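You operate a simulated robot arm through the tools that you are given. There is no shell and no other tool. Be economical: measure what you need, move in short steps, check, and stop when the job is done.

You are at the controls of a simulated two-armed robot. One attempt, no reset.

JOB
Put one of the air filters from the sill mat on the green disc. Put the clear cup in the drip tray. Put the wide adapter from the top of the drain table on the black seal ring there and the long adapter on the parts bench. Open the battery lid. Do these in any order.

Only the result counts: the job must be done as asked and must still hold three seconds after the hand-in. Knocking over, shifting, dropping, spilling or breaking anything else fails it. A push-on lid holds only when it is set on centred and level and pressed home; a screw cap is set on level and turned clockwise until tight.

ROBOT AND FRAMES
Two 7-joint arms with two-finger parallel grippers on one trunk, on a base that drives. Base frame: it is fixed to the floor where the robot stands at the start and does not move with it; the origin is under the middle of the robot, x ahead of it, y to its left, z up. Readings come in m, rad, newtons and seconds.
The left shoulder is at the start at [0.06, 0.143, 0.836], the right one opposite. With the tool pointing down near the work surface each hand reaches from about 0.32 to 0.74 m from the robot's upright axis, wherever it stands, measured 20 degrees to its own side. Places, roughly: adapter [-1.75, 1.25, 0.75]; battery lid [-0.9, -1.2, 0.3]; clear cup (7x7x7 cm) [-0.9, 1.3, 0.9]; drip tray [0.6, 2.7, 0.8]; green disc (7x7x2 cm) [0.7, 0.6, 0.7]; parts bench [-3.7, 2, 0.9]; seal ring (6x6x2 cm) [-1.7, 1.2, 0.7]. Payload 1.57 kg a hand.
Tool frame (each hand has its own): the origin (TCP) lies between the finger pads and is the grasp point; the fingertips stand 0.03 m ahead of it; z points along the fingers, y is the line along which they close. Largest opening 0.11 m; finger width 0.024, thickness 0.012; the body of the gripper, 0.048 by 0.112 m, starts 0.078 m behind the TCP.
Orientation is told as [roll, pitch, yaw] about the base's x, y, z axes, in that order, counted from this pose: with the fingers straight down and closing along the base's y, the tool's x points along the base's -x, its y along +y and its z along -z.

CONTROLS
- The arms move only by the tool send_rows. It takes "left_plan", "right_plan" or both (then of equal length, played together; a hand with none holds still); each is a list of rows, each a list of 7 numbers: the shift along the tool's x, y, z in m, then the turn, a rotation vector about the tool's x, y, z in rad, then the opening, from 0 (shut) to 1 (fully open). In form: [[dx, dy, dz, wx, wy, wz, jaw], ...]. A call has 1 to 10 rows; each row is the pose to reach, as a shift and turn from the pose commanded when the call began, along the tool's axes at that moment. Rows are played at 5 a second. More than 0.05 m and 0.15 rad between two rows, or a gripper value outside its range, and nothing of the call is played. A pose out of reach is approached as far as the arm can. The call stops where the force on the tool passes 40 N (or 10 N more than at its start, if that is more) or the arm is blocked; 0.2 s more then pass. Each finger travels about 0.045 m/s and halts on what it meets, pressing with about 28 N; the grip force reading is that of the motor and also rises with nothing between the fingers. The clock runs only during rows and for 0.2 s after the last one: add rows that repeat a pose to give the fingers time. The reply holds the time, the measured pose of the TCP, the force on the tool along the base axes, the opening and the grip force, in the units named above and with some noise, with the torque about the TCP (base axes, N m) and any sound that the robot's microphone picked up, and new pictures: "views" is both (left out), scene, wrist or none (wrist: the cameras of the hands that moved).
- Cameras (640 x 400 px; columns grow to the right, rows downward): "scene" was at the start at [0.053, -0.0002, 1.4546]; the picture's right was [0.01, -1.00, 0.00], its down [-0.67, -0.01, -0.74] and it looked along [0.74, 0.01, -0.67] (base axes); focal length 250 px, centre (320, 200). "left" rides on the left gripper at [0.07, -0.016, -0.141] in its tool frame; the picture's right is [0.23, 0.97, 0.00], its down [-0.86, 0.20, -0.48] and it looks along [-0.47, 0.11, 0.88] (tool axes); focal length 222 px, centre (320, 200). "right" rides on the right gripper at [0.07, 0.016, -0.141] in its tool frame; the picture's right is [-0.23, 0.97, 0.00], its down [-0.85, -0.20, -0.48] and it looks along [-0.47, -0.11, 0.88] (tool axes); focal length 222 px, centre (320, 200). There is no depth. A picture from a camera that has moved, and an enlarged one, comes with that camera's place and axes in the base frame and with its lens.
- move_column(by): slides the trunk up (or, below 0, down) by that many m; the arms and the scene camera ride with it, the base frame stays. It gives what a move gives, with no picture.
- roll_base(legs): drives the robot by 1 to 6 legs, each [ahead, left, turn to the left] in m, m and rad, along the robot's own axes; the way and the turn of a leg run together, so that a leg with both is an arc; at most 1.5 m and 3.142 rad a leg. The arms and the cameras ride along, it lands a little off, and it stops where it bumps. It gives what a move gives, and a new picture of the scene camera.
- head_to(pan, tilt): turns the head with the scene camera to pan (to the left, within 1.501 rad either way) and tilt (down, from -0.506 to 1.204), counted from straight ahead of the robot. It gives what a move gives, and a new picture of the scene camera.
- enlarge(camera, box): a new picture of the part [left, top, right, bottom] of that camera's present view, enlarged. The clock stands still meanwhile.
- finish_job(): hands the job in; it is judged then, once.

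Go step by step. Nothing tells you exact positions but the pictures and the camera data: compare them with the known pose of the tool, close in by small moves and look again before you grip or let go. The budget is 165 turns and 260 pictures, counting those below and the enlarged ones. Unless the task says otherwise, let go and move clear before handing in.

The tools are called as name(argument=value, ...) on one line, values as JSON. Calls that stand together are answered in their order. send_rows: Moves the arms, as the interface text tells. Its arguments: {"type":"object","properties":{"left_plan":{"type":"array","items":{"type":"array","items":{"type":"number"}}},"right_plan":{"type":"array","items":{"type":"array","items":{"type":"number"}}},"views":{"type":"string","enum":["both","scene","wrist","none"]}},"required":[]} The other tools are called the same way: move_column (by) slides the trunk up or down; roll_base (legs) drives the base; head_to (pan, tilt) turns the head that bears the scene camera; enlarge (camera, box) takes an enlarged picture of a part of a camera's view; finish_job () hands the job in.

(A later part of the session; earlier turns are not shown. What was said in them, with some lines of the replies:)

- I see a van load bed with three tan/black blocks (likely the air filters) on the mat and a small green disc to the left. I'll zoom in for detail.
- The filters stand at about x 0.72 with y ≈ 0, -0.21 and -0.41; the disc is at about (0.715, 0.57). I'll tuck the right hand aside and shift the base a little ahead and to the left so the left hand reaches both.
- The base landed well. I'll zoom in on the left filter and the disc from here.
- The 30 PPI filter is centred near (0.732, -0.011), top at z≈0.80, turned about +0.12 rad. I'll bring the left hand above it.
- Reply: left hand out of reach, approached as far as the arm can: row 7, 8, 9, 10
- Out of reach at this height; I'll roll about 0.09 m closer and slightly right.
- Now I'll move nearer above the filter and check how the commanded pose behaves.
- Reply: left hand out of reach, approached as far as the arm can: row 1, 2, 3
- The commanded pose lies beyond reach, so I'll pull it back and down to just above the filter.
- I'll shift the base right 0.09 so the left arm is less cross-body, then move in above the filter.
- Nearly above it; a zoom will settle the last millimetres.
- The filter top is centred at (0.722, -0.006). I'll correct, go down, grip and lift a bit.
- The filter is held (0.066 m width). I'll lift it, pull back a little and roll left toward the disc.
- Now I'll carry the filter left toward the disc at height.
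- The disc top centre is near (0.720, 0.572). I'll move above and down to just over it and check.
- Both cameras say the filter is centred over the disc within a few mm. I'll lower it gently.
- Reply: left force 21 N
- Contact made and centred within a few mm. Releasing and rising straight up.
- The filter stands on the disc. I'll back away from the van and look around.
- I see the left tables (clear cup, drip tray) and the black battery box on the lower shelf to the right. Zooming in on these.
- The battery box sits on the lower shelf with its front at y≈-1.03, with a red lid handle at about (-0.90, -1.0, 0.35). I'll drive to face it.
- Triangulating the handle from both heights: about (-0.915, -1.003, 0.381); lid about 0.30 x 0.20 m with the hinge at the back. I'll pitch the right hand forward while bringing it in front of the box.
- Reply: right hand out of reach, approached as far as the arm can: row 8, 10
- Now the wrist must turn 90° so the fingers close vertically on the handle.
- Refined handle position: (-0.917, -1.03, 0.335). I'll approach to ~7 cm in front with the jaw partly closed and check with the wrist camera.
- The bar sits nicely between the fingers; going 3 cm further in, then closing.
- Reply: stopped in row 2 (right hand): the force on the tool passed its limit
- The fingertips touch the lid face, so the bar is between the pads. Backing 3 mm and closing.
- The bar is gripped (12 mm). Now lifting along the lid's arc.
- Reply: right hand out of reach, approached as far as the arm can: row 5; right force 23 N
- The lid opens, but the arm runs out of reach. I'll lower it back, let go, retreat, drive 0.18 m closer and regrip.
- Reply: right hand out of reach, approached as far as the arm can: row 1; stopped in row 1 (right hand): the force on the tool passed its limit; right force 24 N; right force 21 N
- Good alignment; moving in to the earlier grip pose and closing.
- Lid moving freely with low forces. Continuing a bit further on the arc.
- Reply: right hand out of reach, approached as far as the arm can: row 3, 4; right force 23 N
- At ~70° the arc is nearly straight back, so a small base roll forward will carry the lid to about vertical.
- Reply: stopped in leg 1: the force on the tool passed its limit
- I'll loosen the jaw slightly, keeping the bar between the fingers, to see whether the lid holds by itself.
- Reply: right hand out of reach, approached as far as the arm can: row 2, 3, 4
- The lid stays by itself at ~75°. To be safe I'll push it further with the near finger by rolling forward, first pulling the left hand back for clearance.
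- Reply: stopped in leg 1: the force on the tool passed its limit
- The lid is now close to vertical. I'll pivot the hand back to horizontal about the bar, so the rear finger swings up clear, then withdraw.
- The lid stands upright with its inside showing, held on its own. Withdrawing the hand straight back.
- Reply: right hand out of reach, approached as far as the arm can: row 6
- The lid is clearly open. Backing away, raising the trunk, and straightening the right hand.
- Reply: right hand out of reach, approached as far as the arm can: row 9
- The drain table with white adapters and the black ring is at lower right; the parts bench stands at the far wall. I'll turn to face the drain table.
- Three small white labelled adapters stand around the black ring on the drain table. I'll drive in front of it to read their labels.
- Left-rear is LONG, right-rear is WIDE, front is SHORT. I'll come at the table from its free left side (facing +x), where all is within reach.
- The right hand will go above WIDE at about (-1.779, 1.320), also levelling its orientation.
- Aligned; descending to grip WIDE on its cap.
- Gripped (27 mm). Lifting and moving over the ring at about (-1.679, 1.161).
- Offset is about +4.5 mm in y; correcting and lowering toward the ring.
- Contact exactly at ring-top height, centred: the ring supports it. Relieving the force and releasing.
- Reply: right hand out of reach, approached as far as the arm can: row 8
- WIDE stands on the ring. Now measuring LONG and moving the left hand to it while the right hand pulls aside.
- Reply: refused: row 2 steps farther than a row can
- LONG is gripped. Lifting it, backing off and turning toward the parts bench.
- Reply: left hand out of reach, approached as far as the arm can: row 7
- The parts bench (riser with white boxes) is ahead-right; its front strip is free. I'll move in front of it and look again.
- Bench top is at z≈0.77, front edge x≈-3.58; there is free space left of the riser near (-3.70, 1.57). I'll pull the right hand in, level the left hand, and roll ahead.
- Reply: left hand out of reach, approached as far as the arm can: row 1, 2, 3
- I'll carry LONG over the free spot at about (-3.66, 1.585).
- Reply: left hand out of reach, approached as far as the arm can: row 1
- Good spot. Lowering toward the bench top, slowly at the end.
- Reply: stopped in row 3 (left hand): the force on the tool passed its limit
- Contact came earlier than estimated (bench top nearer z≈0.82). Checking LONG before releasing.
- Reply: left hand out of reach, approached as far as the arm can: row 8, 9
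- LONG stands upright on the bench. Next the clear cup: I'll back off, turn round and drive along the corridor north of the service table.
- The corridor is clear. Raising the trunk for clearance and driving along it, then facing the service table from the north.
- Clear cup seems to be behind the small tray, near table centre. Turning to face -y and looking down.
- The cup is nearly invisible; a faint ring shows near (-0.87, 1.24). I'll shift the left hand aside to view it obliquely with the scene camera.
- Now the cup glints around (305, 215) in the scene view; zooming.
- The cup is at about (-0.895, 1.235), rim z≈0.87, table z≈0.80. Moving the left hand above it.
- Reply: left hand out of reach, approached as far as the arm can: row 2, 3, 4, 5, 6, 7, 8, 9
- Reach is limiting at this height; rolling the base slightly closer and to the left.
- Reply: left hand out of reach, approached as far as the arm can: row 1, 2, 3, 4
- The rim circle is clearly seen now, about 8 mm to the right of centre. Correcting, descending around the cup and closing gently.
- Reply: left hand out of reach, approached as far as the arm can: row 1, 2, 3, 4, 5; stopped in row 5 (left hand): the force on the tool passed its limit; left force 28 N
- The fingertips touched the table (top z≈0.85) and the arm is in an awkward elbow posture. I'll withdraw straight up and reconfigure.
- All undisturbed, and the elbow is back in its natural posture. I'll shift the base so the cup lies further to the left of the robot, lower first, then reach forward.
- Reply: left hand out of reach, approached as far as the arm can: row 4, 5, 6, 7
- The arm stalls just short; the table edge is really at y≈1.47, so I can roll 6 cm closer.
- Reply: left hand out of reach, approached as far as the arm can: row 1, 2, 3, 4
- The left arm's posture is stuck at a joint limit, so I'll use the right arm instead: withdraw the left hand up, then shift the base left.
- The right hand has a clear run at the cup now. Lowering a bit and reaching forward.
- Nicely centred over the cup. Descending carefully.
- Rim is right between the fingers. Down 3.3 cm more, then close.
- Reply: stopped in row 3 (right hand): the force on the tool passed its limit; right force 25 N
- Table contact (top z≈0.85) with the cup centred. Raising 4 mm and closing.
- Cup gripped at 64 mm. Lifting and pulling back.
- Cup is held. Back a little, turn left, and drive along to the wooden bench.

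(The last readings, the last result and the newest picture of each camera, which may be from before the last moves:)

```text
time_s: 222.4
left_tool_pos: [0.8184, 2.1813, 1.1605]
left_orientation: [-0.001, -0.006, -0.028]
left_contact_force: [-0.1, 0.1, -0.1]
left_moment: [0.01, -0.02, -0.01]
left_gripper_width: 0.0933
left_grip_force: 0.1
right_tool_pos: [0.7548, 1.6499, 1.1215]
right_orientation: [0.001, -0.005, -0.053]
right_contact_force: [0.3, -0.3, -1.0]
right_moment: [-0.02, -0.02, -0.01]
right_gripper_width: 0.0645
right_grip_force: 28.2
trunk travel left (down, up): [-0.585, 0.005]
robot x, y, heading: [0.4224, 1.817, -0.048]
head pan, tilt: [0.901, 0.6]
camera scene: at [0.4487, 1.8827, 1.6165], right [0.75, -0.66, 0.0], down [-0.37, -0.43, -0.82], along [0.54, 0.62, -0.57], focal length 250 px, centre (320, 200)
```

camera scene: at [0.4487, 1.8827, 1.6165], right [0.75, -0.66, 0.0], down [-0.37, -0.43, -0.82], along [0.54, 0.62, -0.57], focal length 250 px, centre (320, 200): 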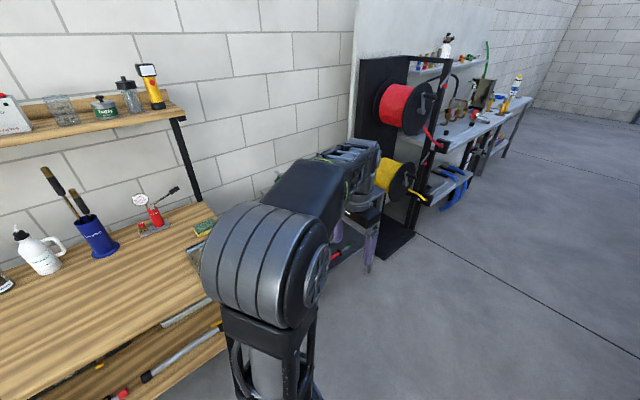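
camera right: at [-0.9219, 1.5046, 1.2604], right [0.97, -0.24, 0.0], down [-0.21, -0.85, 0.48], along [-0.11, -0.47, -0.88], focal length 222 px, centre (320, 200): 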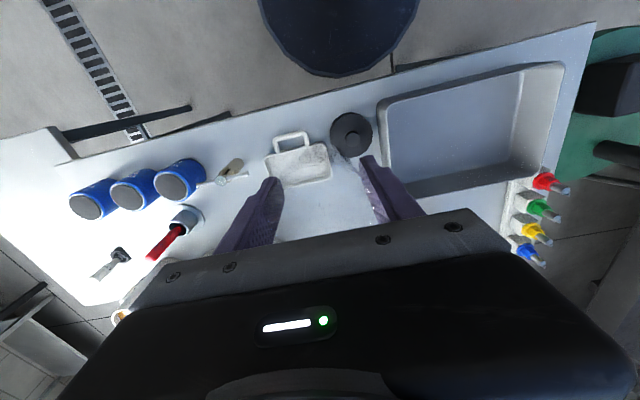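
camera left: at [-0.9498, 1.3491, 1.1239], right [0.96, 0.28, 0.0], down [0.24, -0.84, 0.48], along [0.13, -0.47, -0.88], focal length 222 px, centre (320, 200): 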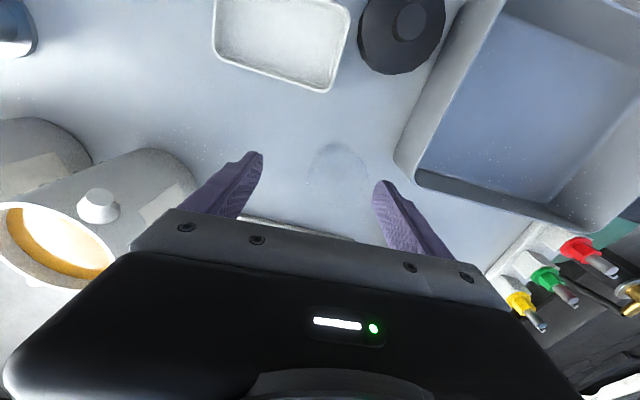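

roll_base(legs=[[0, 0, 1.617]])

head_to(pan=-0.1, tilt=0.6)

enlarge(camera="scene", box=[280, 120, 480, 245])

```text
time_s: 226.8
left_tool_pos: [0.042, 2.1982, 1.1624]
left_orientation: [0.0, -0.006, 1.574]
left_contact_force: [-0.5, -0.5, 0.7]
left_moment: [0.03, -0.01, -0.02]
left_gripper_width: 0.0936
left_grip_force: 0.0
right_tool_pos: [0.5744, 2.1561, 1.122]
right_orientation: [0.0, -0.005, 1.554]
right_contact_force: [0.0, 0.8, 0.2]
right_moment: [0.01, -0.02, 0.0]
right_gripper_width: 0.0647
right_grip_force: 27.9
trunk travel left (down, up): [-0.585, 0.005]
robot x, y, heading: [0.422, 1.8164, 1.563]
head pan, tilt: [0.901, 0.6]
camera scene: at [0.3515, 1.8404, 1.6165], right [0.63, 0.78, 0.0], down [0.44, -0.36, -0.83], along [-0.64, 0.52, -0.56], focal length 250 px, centre (320, 200)
```

scene: 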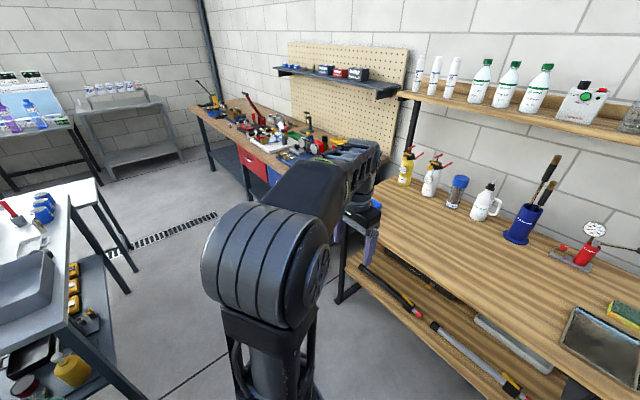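

```text
time_s: 228.0
left_tool_pos: [0.0427, 2.1998, 1.1615]
left_orientation: [0.0, -0.005, 1.574]
left_contact_force: [-0.3, -0.5, -0.4]
left_moment: [-0.02, 0.0, 0.03]
left_gripper_width: 0.0933
left_grip_force: 0.2
right_tool_pos: [0.5739, 2.1562, 1.1211]
right_orientation: [-0.001, -0.005, 1.554]
right_contact_force: [0.5, -0.2, 0.0]
right_moment: [-0.02, 0.02, 0.0]
right_gripper_width: 0.0645
right_grip_force: 27.7
trunk travel left (down, up): [-0.585, 0.005]
robot x, y, heading: [0.4179, 1.8138, 1.559]
head pan, tilt: [-0.099, 0.6]
camera scene: at [0.4299, 1.8726, 1.6165], right [0.99, -0.11, 0.0], down [-0.06, -0.56, -0.83], along [0.09, 0.82, -0.56], focal length 250 px, centre (320, 200)
```

scene: 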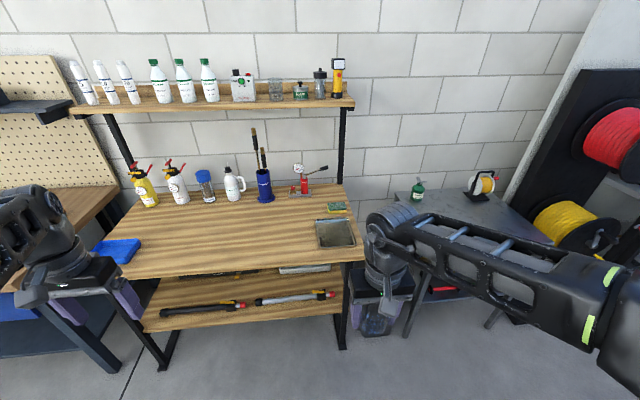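

```text
3.20 times, centred on (380, 182) of scene
camera zoom: at [0.4299, 1.8726, 1.6165], right [0.99, -0.11, 0.0], down [-0.06, -0.56, -0.83], along [0.09, 0.82, -0.56], focal length 800 px, centre (128, 256)
```

zoom: 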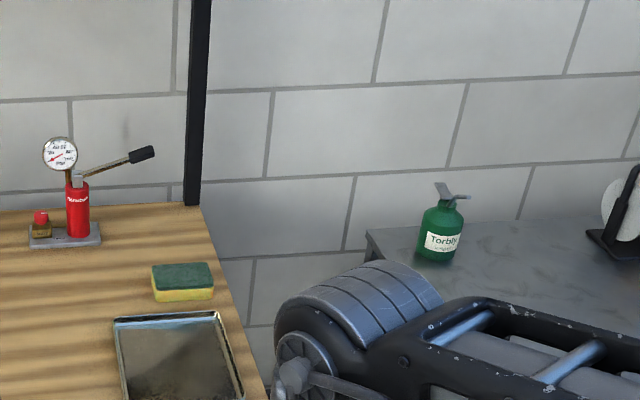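

The drip tray is the shallow metal tray at about (0.60, 2.74). Rolling closer so the right hand can reach over it.

roll_base(legs=[[0.36, -0.03, 0.012]])

head_to(pan=-0.1, tilt=0.85)

enlarge(camera="right", box=[0, 0, 640, 400])

```text
time_s: 230.4
left_tool_pos: [0.0692, 2.5611, 1.1626]
left_orientation: [0.001, -0.004, 1.587]
left_contact_force: [-0.1, 0.2, -0.3]
left_moment: [-0.02, 0.02, 0.01]
left_gripper_width: 0.0934
left_grip_force: 0.0
right_tool_pos: [0.6014, 2.5229, 1.1204]
right_orientation: [0.001, -0.006, 1.566]
right_contact_force: [-0.4, 1.3, -1.0]
right_moment: [0.0, -0.01, 0.01]
right_gripper_width: 0.0647
right_grip_force: 28.1
trunk travel left (down, up): [-0.585, 0.005]
robot x, y, heading: [0.4518, 2.1805, 1.57]
head pan, tilt: [-0.099, 0.6]
camera scene: at [0.4605, 2.2393, 1.6164], right [1.0, -0.1, 0.0], down [-0.06, -0.56, -0.82], along [0.08, 0.82, -0.57], focal length 250 px, centre (320, 200)
```

scene: 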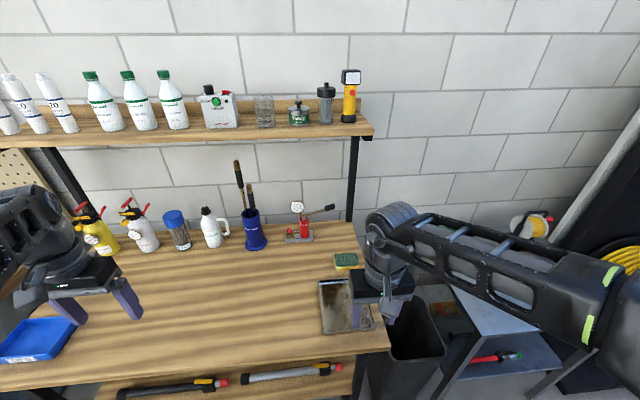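

```text
time_s: 231.1
left_tool_pos: [0.0692, 2.5609, 1.1606]
left_orientation: [0.0, -0.006, 1.587]
left_contact_force: [0.8, -1.1, 0.5]
left_moment: [0.0, -0.02, 0.04]
left_gripper_width: 0.0932
left_grip_force: 0.1
right_tool_pos: [0.6006, 2.5225, 1.1218]
right_orientation: [-0.001, -0.006, 1.566]
right_contact_force: [-0.4, -0.6, -0.2]
right_moment: [-0.01, 0.03, -0.01]
right_gripper_width: 0.0647
right_grip_force: 28.5
trunk travel left (down, up): [-0.585, 0.005]
robot x, y, heading: [0.4501, 2.1822, 1.573]
head pan, tilt: [-0.099, 0.85]
camera scene: at [0.4594, 2.228, 1.5957], right [1.0, -0.1, 0.0], down [-0.07, -0.75, -0.66], along [0.06, 0.66, -0.75], focal length 250 px, centre (320, 200)
```

scene: 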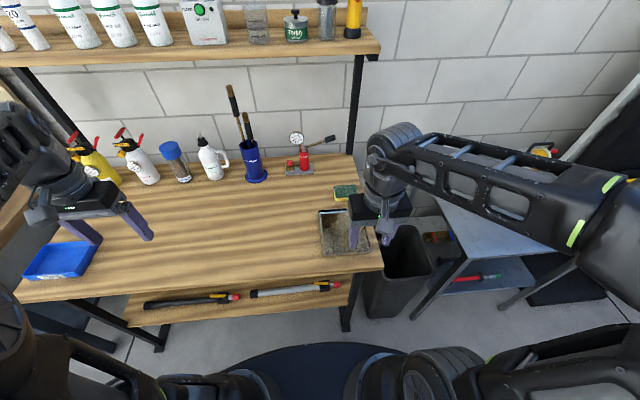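

```text
1.00 times, centred on (320, 200) of right
camera zoom: at [0.5854, 2.4508, 1.2613], right [-0.97, 0.23, 0.0], down [0.2, 0.85, 0.48], along [0.11, 0.47, -0.88], focal length 222 px, centre (320, 200)
```

zoom: 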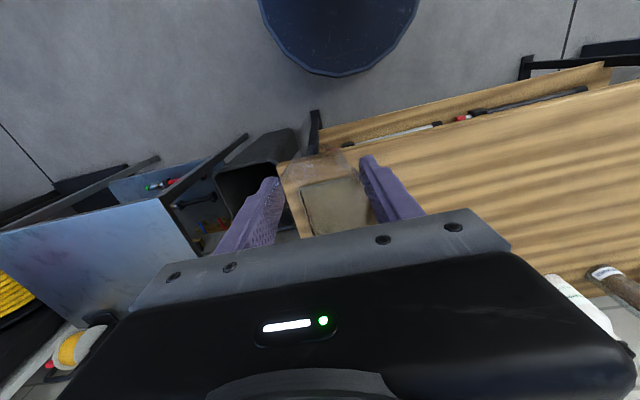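

Triangulated tray centre: about (0.593, 2.73), z≈0.84. Extending the right hand over it while lowering.

send_rows(right_plan=[[-0.03, 0.001, 0.02, 0, 0, 0, 0.45], [-0.065, 0.002, 0.045, 0, 0, 0, 0.45], [-0.1, 0.004, 0.07, 0, 0, 0, 0.45], [-0.135, 0.006, 0.095, 0, 0, 0, 0.45], [-0.17, 0.007, 0.12, 0, 0, 0, 0.45], [-0.205, 0.008, 0.145, 0, 0, 0, 0.45], [-0.205, 0.008, 0.155, 0, 0, 0, 0.45], [-0.205, 0.008, 0.155, 0, 0, 0, 0.45]], views="both")

enlarge(camera="right", box=[200, 90, 440, 240])

enlarge(camera="scene", box=[290, 180, 418, 260])

```text
time_s: 232.9
left_tool_pos: [0.0688, 2.5619, 1.1614]
left_orientation: [0.0, -0.004, 1.586]
left_contact_force: [-0.1, 0.0, -0.2]
left_moment: [-0.06, 0.01, -0.01]
left_gripper_width: 0.0935
left_grip_force: 0.1
right_tool_pos: [0.5936, 2.7305, 0.9666]
right_orientation: [0.0, -0.005, 1.566]
right_contact_force: [0.0, 0.3, -0.7]
right_moment: [0.0, -0.02, 0.01]
right_gripper_width: 0.0647
right_grip_force: 28.4
trunk travel left (down, up): [-0.585, 0.005]
robot x, y, heading: [0.4556, 2.1825, 1.574]
head pan, tilt: [-0.099, 0.85]
camera scene: at [0.4594, 2.2286, 1.5956], right [1.0, -0.1, 0.0], down [-0.07, -0.75, -0.66], along [0.06, 0.66, -0.75], focal length 250 px, centre (320, 200)
camera right: at [0.5784, 2.6586, 1.1056], right [-0.97, 0.23, 0.0], down [0.2, 0.85, 0.48], along [0.11, 0.47, -0.88], focal length 222 px, centre (320, 200)
```

scene: 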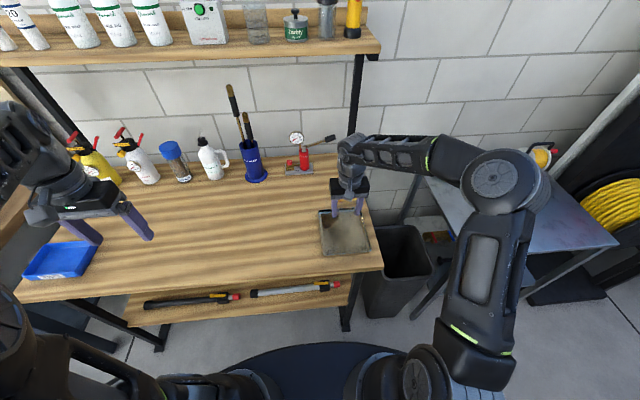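
right: 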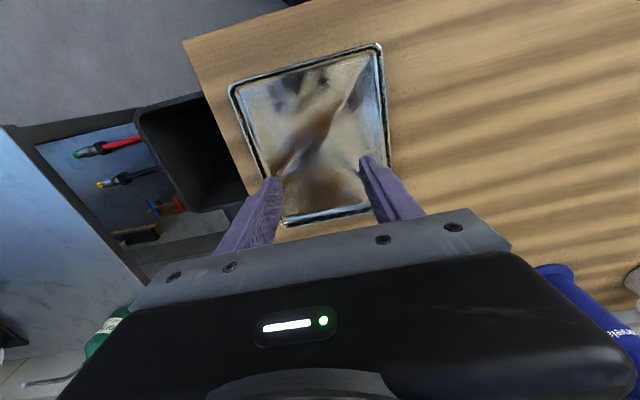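

```text
2.67 times, centred on (320, 165) of right
camera zoom: at [0.5784, 2.6586, 1.1056], right [-0.97, 0.23, 0.0], down [0.2, 0.85, 0.48], along [0.11, 0.47, -0.88], focal length 592 px, centre (320, 293)
```

zoom: 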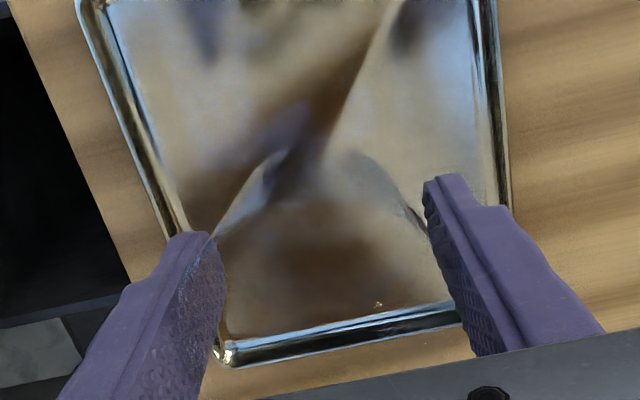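

```text
5.00 times, centred on (354, 220) of scene
camera zoom: at [0.4594, 2.2286, 1.5956], right [1.0, -0.1, 0.0], down [-0.07, -0.75, -0.66], along [0.06, 0.66, -0.75], focal length 1251 px, centre (150, 100)
```

zoom: 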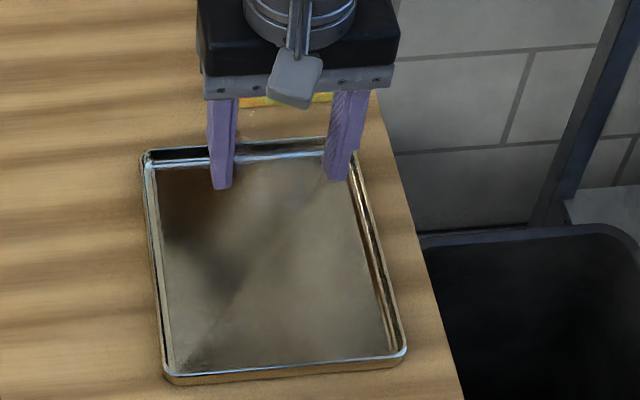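

Well centred over the tray. Lowering, slow near the end.

send_rows(right_plan=[[0.004, 0, 0.025, 0, 0, 0, 0.45], [0.008, 0, 0.05, 0, 0, 0, 0.45], [0.008, 0, 0.068, 0, 0, 0, 0.45], [0.008, 0, 0.074, 0, 0, 0, 0.45], [0.008, 0, 0.078, 0, 0, 0, 0.45], [0.008, 0, 0.082, 0, 0, 0, 0.45], [0.008, 0, 0.082, 0, 0, 0, 0.45]], views="wrist")

```text
time_s: 234.5
left_tool_pos: [0.0685, 2.5601, 1.1615]
left_orientation: [0.0, -0.005, 1.587]
left_contact_force: [-0.1, 0.1, 0.1]
left_moment: [0.01, 0.02, 0.0]
left_gripper_width: 0.0934
left_grip_force: 0.0
right_tool_pos: [0.5952, 2.7215, 0.8874]
right_orientation: [0.002, -0.005, 1.566]
right_contact_force: [0.2, 0.5, -0.7]
right_moment: [0.0, 0.0, 0.0]
right_gripper_width: 0.0646
right_grip_force: 28.5
trunk travel left (down, up): [-0.585, 0.005]
robot x, y, heading: [0.4511, 2.182, 1.577]
head pan, tilt: [-0.099, 0.85]
camera right: at [0.5791, 2.6498, 1.0253], right [-0.97, 0.23, 0.0], down [0.2, 0.85, 0.48], along [0.11, 0.47, -0.88], focal length 222 px, centre (320, 200)
```

right: 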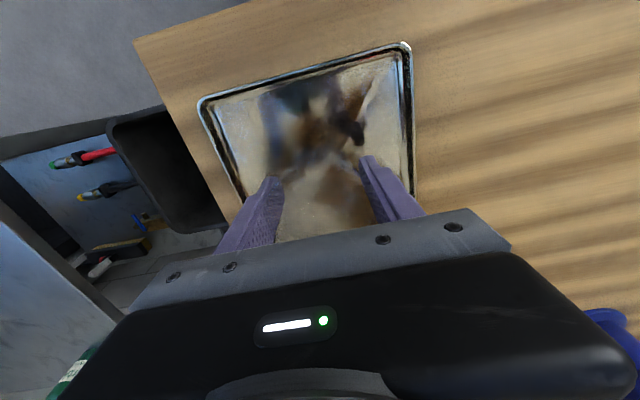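

send_rows(right_plan=[[0, 0, 0.003, 0, 0, 0, 0.45], [0, 0, 0.006, 0, 0, 0, 0.45], [0, 0, 0.009, 0, 0, 0, 0.45], [0, 0, 0.009, 0, 0, 0, 0.45]], views="none")

```text
time_s: 235.5
left_tool_pos: [0.0687, 2.5596, 1.1615]
left_orientation: [0.001, -0.005, 1.586]
left_contact_force: [-0.5, 0.9, 0.0]
left_moment: [-0.01, -0.02, 0.0]
left_gripper_width: 0.0935
left_grip_force: 0.1
right_tool_pos: [0.5945, 2.7211, 0.8766]
right_orientation: [0.0, -0.005, 1.567]
right_contact_force: [-0.2, -0.5, 0.3]
right_moment: [0.02, 0.02, -0.01]
right_gripper_width: 0.0644
right_grip_force: 27.6
trunk travel left (down, up): [-0.585, 0.005]
robot x, y, heading: [0.4529, 2.1793, 1.578]
head pan, tilt: [-0.099, 0.85]
```

send_rows(right_plan=[[0, 0, 0.003, 0, 0, 0, 0.45], [0, 0, 0.006, 0, 0, 0, 0.45], [0, 0, 0.009, 0, 0, 0, 0.45], [0, 0, 0.012, 0, 0, 0, 0.45], [0, 0, 0.012, 0, 0, 0, 0.45]], views="none")

enlarge(camera="scene", box=[290, 180, 418, 260])

```text
time_s: 236.7
left_tool_pos: [0.0683, 2.5612, 1.1614]
left_orientation: [-0.001, -0.004, 1.588]
left_contact_force: [-0.4, 0.2, 0.2]
left_moment: [0.0, 0.02, 0.02]
left_gripper_width: 0.0934
left_grip_force: 0.1
right_tool_pos: [0.5944, 2.719, 0.8657]
right_orientation: [-0.001, -0.005, 1.565]
right_contact_force: [0.5, -0.4, -0.5]
right_moment: [0.0, 0.01, 0.0]
right_gripper_width: 0.0646
right_grip_force: 28.0
trunk travel left (down, up): [-0.585, 0.005]
robot x, y, heading: [0.4527, 2.1828, 1.576]
head pan, tilt: [-0.099, 0.85]
```

```text
5.00 times, centred on (354, 220) of scene
camera zoom: at [0.4594, 2.2281, 1.5956], right [1.0, -0.1, 0.0], down [-0.07, -0.75, -0.66], along [0.06, 0.66, -0.75], focal length 1251 px, centre (150, 100)
```

zoom: 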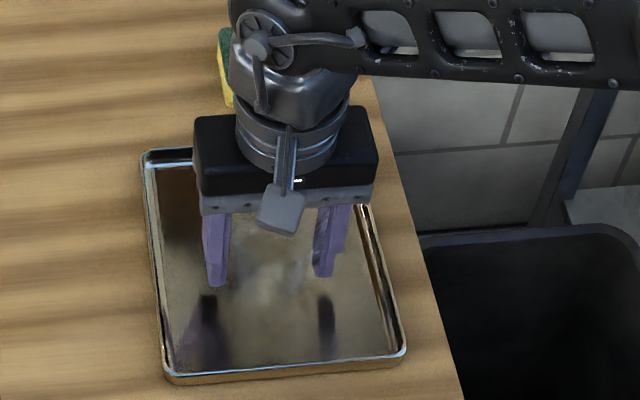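

The fingertip reflections show only a small gap remaining; continuing down.

send_rows(right_plan=[[0, 0, 0.003, 0, 0, 0, 0.45], [0, 0, 0.006, 0, 0, 0, 0.45], [0, 0, 0.009, 0, 0, 0, 0.45], [0, 0, 0.009, 0, 0, 0, 0.45]], views="none")

```text
time_s: 237.7
left_tool_pos: [0.0695, 2.5611, 1.1623]
left_orientation: [0.001, -0.006, 1.587]
left_contact_force: [-0.1, -0.4, -0.9]
left_moment: [0.04, -0.03, -0.02]
left_gripper_width: 0.0933
left_grip_force: 0.0
right_tool_pos: [0.5946, 2.7222, 0.8559]
right_orientation: [0.001, -0.005, 1.564]
right_contact_force: [-0.5, -0.1, -0.2]
right_moment: [0.0, 0.02, -0.02]
right_gripper_width: 0.0646
right_grip_force: 28.0
trunk travel left (down, up): [-0.585, 0.005]
robot x, y, heading: [0.4542, 2.1787, 1.574]
head pan, tilt: [-0.099, 0.85]
```

send_rows(right_plan=[[0, 0, 0.003, 0, 0, 0, 0.45], [0, 0, 0.006, 0, 0, 0, 0.45], [0, 0, 0.009, 0, 0, 0, 0.45], [0, 0, 0.012, 0, 0, 0, 0.45], [0, 0, 0.012, 0, 0, 0, 0.45]], views="none")

enlarge(camera="scene", box=[290, 180, 418, 260])

```text
time_s: 238.5
left_tool_pos: [0.0693, 2.5596, 1.1618]
left_orientation: [0.0, -0.007, 1.587]
left_contact_force: [-0.3, 0.9, -0.9]
left_moment: [-0.01, -0.02, 0.04]
left_gripper_width: 0.0937
left_grip_force: 0.1
right_tool_pos: [0.5944, 2.7239, 0.8543]
right_orientation: [0.001, -0.017, 1.564]
right_contact_force: [1.5, -5.4, 22.9]
right_moment: [-0.47, -0.05, -0.03]
right_gripper_width: 0.0647
right_grip_force: 28.4
trunk travel left (down, up): [-0.585, 0.005]
robot x, y, heading: [0.4486, 2.1853, 1.567]
head pan, tilt: [-0.099, 0.85]
stopped in row 3 (right hand): the force on the tool passed its limit (the readings are from after the stop); the commanded pose is now the measured one
```

```text
5.00 times, centred on (354, 220) of scene
camera zoom: at [0.4591, 2.2264, 1.5957], right [1.0, -0.1, 0.0], down [-0.07, -0.75, -0.66], along [0.07, 0.66, -0.75], focal length 1251 px, centre (150, 100)
```

zoom: 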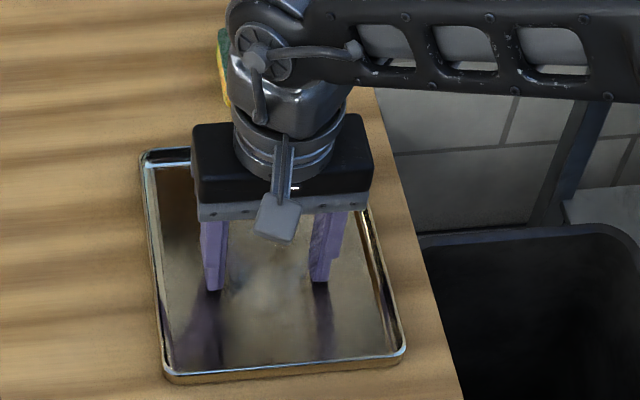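

Contact with the tray. Relieving 2 mm, releasing and rising straight up.

send_rows(right_plan=[[0, 0, -0.002, 0, 0, 0, 0.45], [0, 0, -0.002, 0, 0, 0, 0.65], [0, 0, -0.002, 0, 0, 0, 0.8], [0, 0, -0.002, 0, 0, 0, 0.85], [0, 0, -0.002, 0, 0, 0, 0.85], [0, 0, -0.02, 0, 0, 0, 0.85], [0, 0, -0.055, 0, 0, 0, 0.85], [0, 0, -0.095, 0, 0, 0, 0.85], [0, 0, -0.13, 0, 0, 0, 0.85]], views="wrist")

enlarge(camera="scene", box=[290, 180, 418, 260])

enlarge(camera="right", box=[200, 60, 440, 210])

```text
time_s: 240.5
left_tool_pos: [0.0697, 2.5606, 1.1622]
left_orientation: [-0.001, -0.006, 1.588]
left_contact_force: [0.6, -0.5, -0.4]
left_moment: [-0.02, 0.0, 0.02]
left_gripper_width: 0.0934
left_grip_force: 0.1
right_tool_pos: [0.5949, 2.7207, 0.9804]
right_orientation: [0.002, -0.011, 1.567]
right_contact_force: [-0.1, -0.1, -0.6]
right_moment: [-0.02, 0.01, 0.01]
right_gripper_width: 0.0934
right_grip_force: 0.0
trunk travel left (down, up): [-0.585, 0.005]
robot x, y, heading: [0.4505, 2.1793, 1.57]
head pan, tilt: [-0.099, 0.85]
camera right: at [0.5782, 2.6482, 1.1194], right [-0.97, 0.23, 0.0], down [0.2, 0.85, 0.49], along [0.11, 0.47, -0.87], focal length 222 px, centre (320, 200)
```

right: 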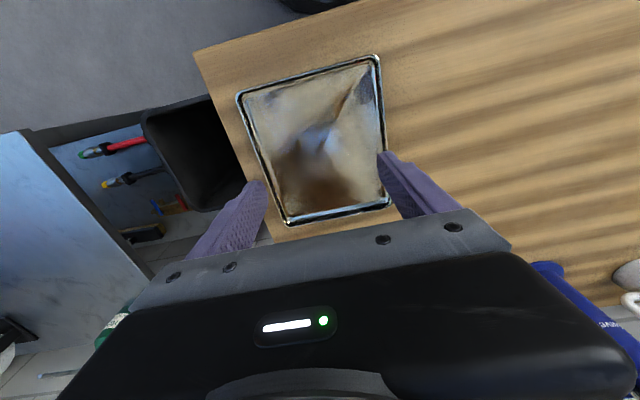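

```text
5.00 times, centred on (354, 220) of scene
camera zoom: at [0.4593, 2.2276, 1.5956], right [1.0, -0.1, 0.0], down [-0.07, -0.75, -0.66], along [0.06, 0.66, -0.75], focal length 1251 px, centre (150, 100)
```

zoom: 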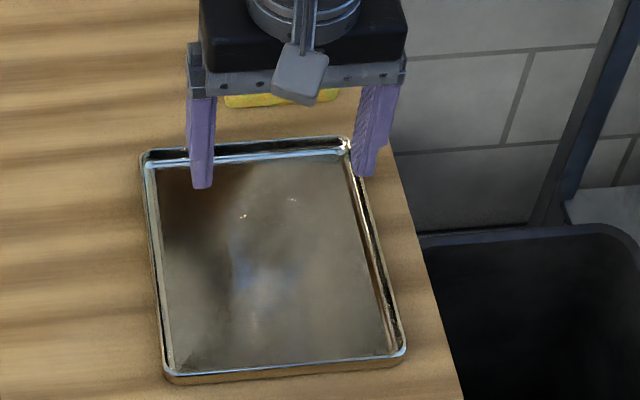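

```text
2.67 times, centred on (320, 135) of right
camera zoom: at [0.5782, 2.6482, 1.1194], right [-0.97, 0.23, 0.0], down [0.2, 0.85, 0.49], along [0.11, 0.47, -0.87], focal length 592 px, centre (320, 373)
```

zoom: 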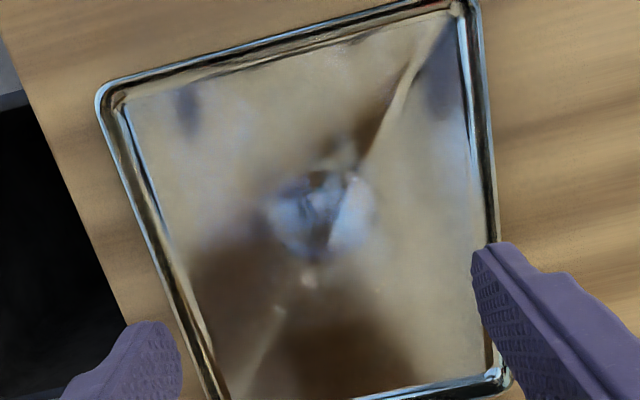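

enlarge(camera="scene", box=[318, 205, 374, 240])

```text
11.43 times, centred on (346, 222) of scene
camera zoom: at [0.4593, 2.2276, 1.5956], right [1.0, -0.1, 0.0], down [-0.07, -0.75, -0.66], along [0.06, 0.66, -0.75], focal length 2859 px, centre (23, -57)
```

zoom: 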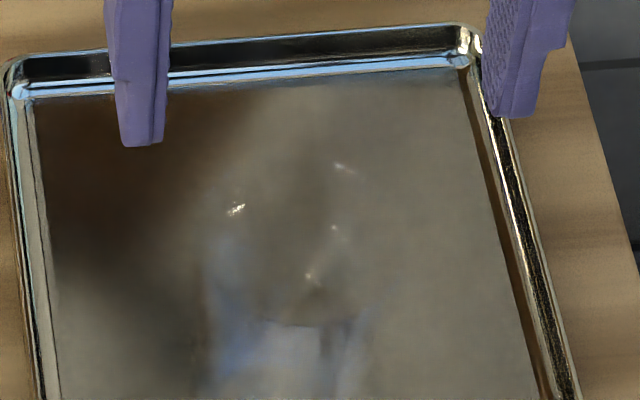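

I see rim glints of an upright cup in the tray. Backing off and taking a more oblique look.

roll_base(legs=[[-0.4, 0, 0]])

head_to(pan=-0.15, tilt=0.6)

enlarge(camera="scene", box=[290, 190, 370, 240])

```text
time_s: 243.0
left_tool_pos: [0.0717, 2.1606, 1.1615]
left_orientation: [-0.001, -0.005, 1.582]
left_contact_force: [0.9, -0.3, -0.9]
left_moment: [0.02, 0.01, 0.01]
left_gripper_width: 0.0932
left_grip_force: 0.1
right_tool_pos: [0.5964, 2.3187, 0.9812]
right_orientation: [0.0, -0.011, 1.562]
right_contact_force: [0.1, -0.6, 0.6]
right_moment: [0.02, 0.01, -0.01]
right_gripper_width: 0.0935
right_grip_force: 0.1
trunk travel left (down, up): [-0.585, 0.005]
robot x, y, heading: [0.4511, 1.7775, 1.568]
head pan, tilt: [-0.099, 0.85]
camera scene: at [0.4595, 1.8252, 1.5956], right [0.99, -0.1, 0.0], down [-0.08, -0.75, -0.66], along [0.07, 0.66, -0.75], focal length 250 px, centre (320, 200)
```

scene: 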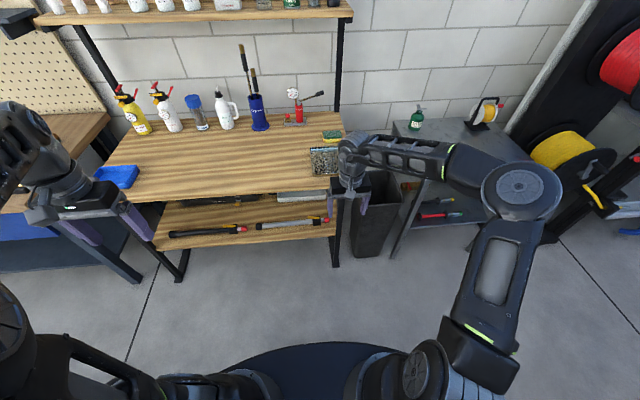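

```text
time_s: 243.8
left_tool_pos: [0.0702, 2.1601, 1.1612]
left_orientation: [0.002, -0.007, 1.585]
left_contact_force: [-0.4, 0.7, 0.1]
left_moment: [0.01, -0.01, 0.01]
left_gripper_width: 0.0934
left_grip_force: 0.0
right_tool_pos: [0.5947, 2.3191, 0.9799]
right_orientation: [-0.001, -0.012, 1.561]
right_contact_force: [0.5, -0.6, 0.1]
right_moment: [-0.01, -0.01, 0.03]
right_gripper_width: 0.0935
right_grip_force: 0.1
trunk travel left (down, up): [-0.585, 0.005]
robot x, y, heading: [0.4524, 1.7821, 1.569]
head pan, tilt: [-0.15, 0.6]
camera scene: at [0.4649, 1.8358, 1.6164], right [0.99, -0.15, 0.0], down [-0.09, -0.56, -0.82], along [0.12, 0.82, -0.57], focal length 250 px, centre (320, 200)
```

scene: 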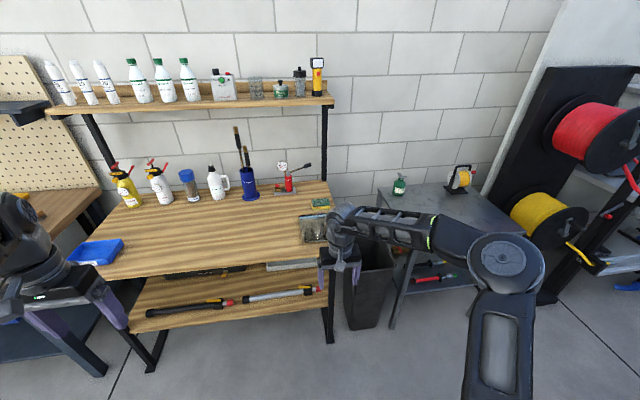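

```text
8.00 times, centred on (330, 215) of scene
camera zoom: at [0.4649, 1.8358, 1.6164], right [0.99, -0.15, 0.0], down [-0.09, -0.56, -0.82], along [0.12, 0.82, -0.57], focal length 2001 px, centre (240, 80)
```

zoom: 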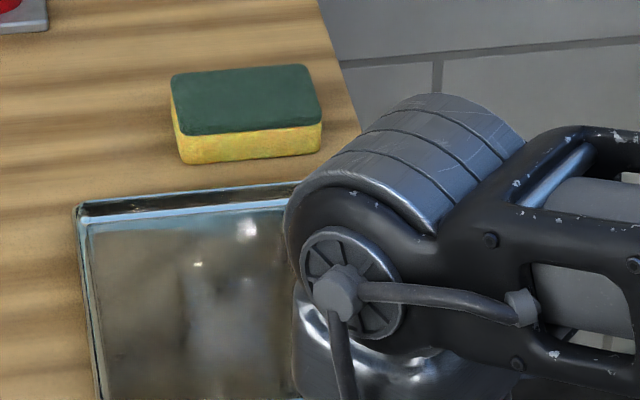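

The arm hides it; moving the right hand aside for a clear look.

send_rows(right_plan=[[0.03, -0.03, -0.02, 0, 0, 0, 0.85], [0.06, -0.06, -0.04, 0, 0, 0, 0.85], [0.09, -0.09, -0.06, 0, 0, 0, 0.85], [0.12, -0.12, -0.08, 0, 0, 0, 0.85], [0.12, -0.16, -0.1, 0, 0, 0, 0.85], [0.12, -0.2, -0.1, 0, 0, 0, 0.85]], views="none")

enlarge(camera="scene", box=[290, 190, 370, 240])

```text
time_s: 245.2
left_tool_pos: [0.0726, 2.159, 1.1632]
left_orientation: [0.004, -0.008, 1.582]
left_contact_force: [0.9, 0.5, -0.2]
left_moment: [-0.04, 0.04, -0.02]
left_gripper_width: 0.0938
left_grip_force: 0.0
right_tool_pos: [0.7978, 2.1952, 1.077]
right_orientation: [0.001, -0.012, 1.561]
right_contact_force: [0.5, 0.0, -0.1]
right_moment: [-0.02, 0.03, 0.01]
right_gripper_width: 0.0937
right_grip_force: 0.0
trunk travel left (down, up): [-0.585, 0.005]
robot x, y, heading: [0.4522, 1.7798, 1.57]
head pan, tilt: [-0.15, 0.6]
```

```text
8.00 times, centred on (330, 215) of scene
camera zoom: at [0.4684, 1.8352, 1.6165], right [0.99, -0.15, 0.0], down [-0.09, -0.56, -0.83], along [0.12, 0.82, -0.56], focal length 2001 px, centre (240, 80)
```

zoom: 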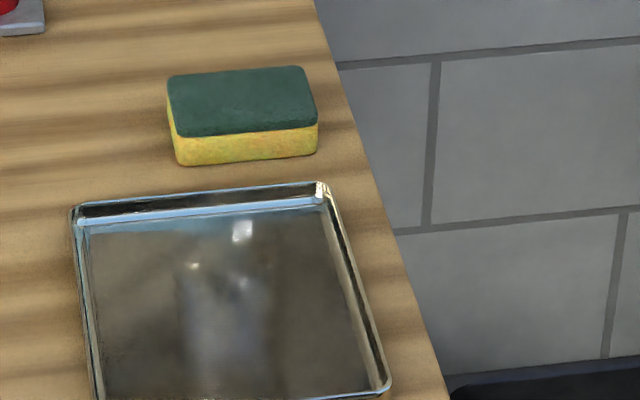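

The cup stands upright in the tray (rim glints and upright side streaks). The filter, WIDE, LONG and the battery lid all looked in place in later views, and both hands are empty and clear, so I'm handing in.

finish_job()

```text
The job is handed in.
```

I completed all five tasks and handed the job in:
- **Air filter:** the 30 PPI filter stands on the green disc.
- **Clear cup:** it stands in the drip tray. It is almost invisible there, so I judged it upright from glints on its rim.
- **Wide adapter:** it stands on the black seal ring.
- **Long adapter:** it stands on the parts bench.
- **Battery lid:** it is open and stays open on its own.
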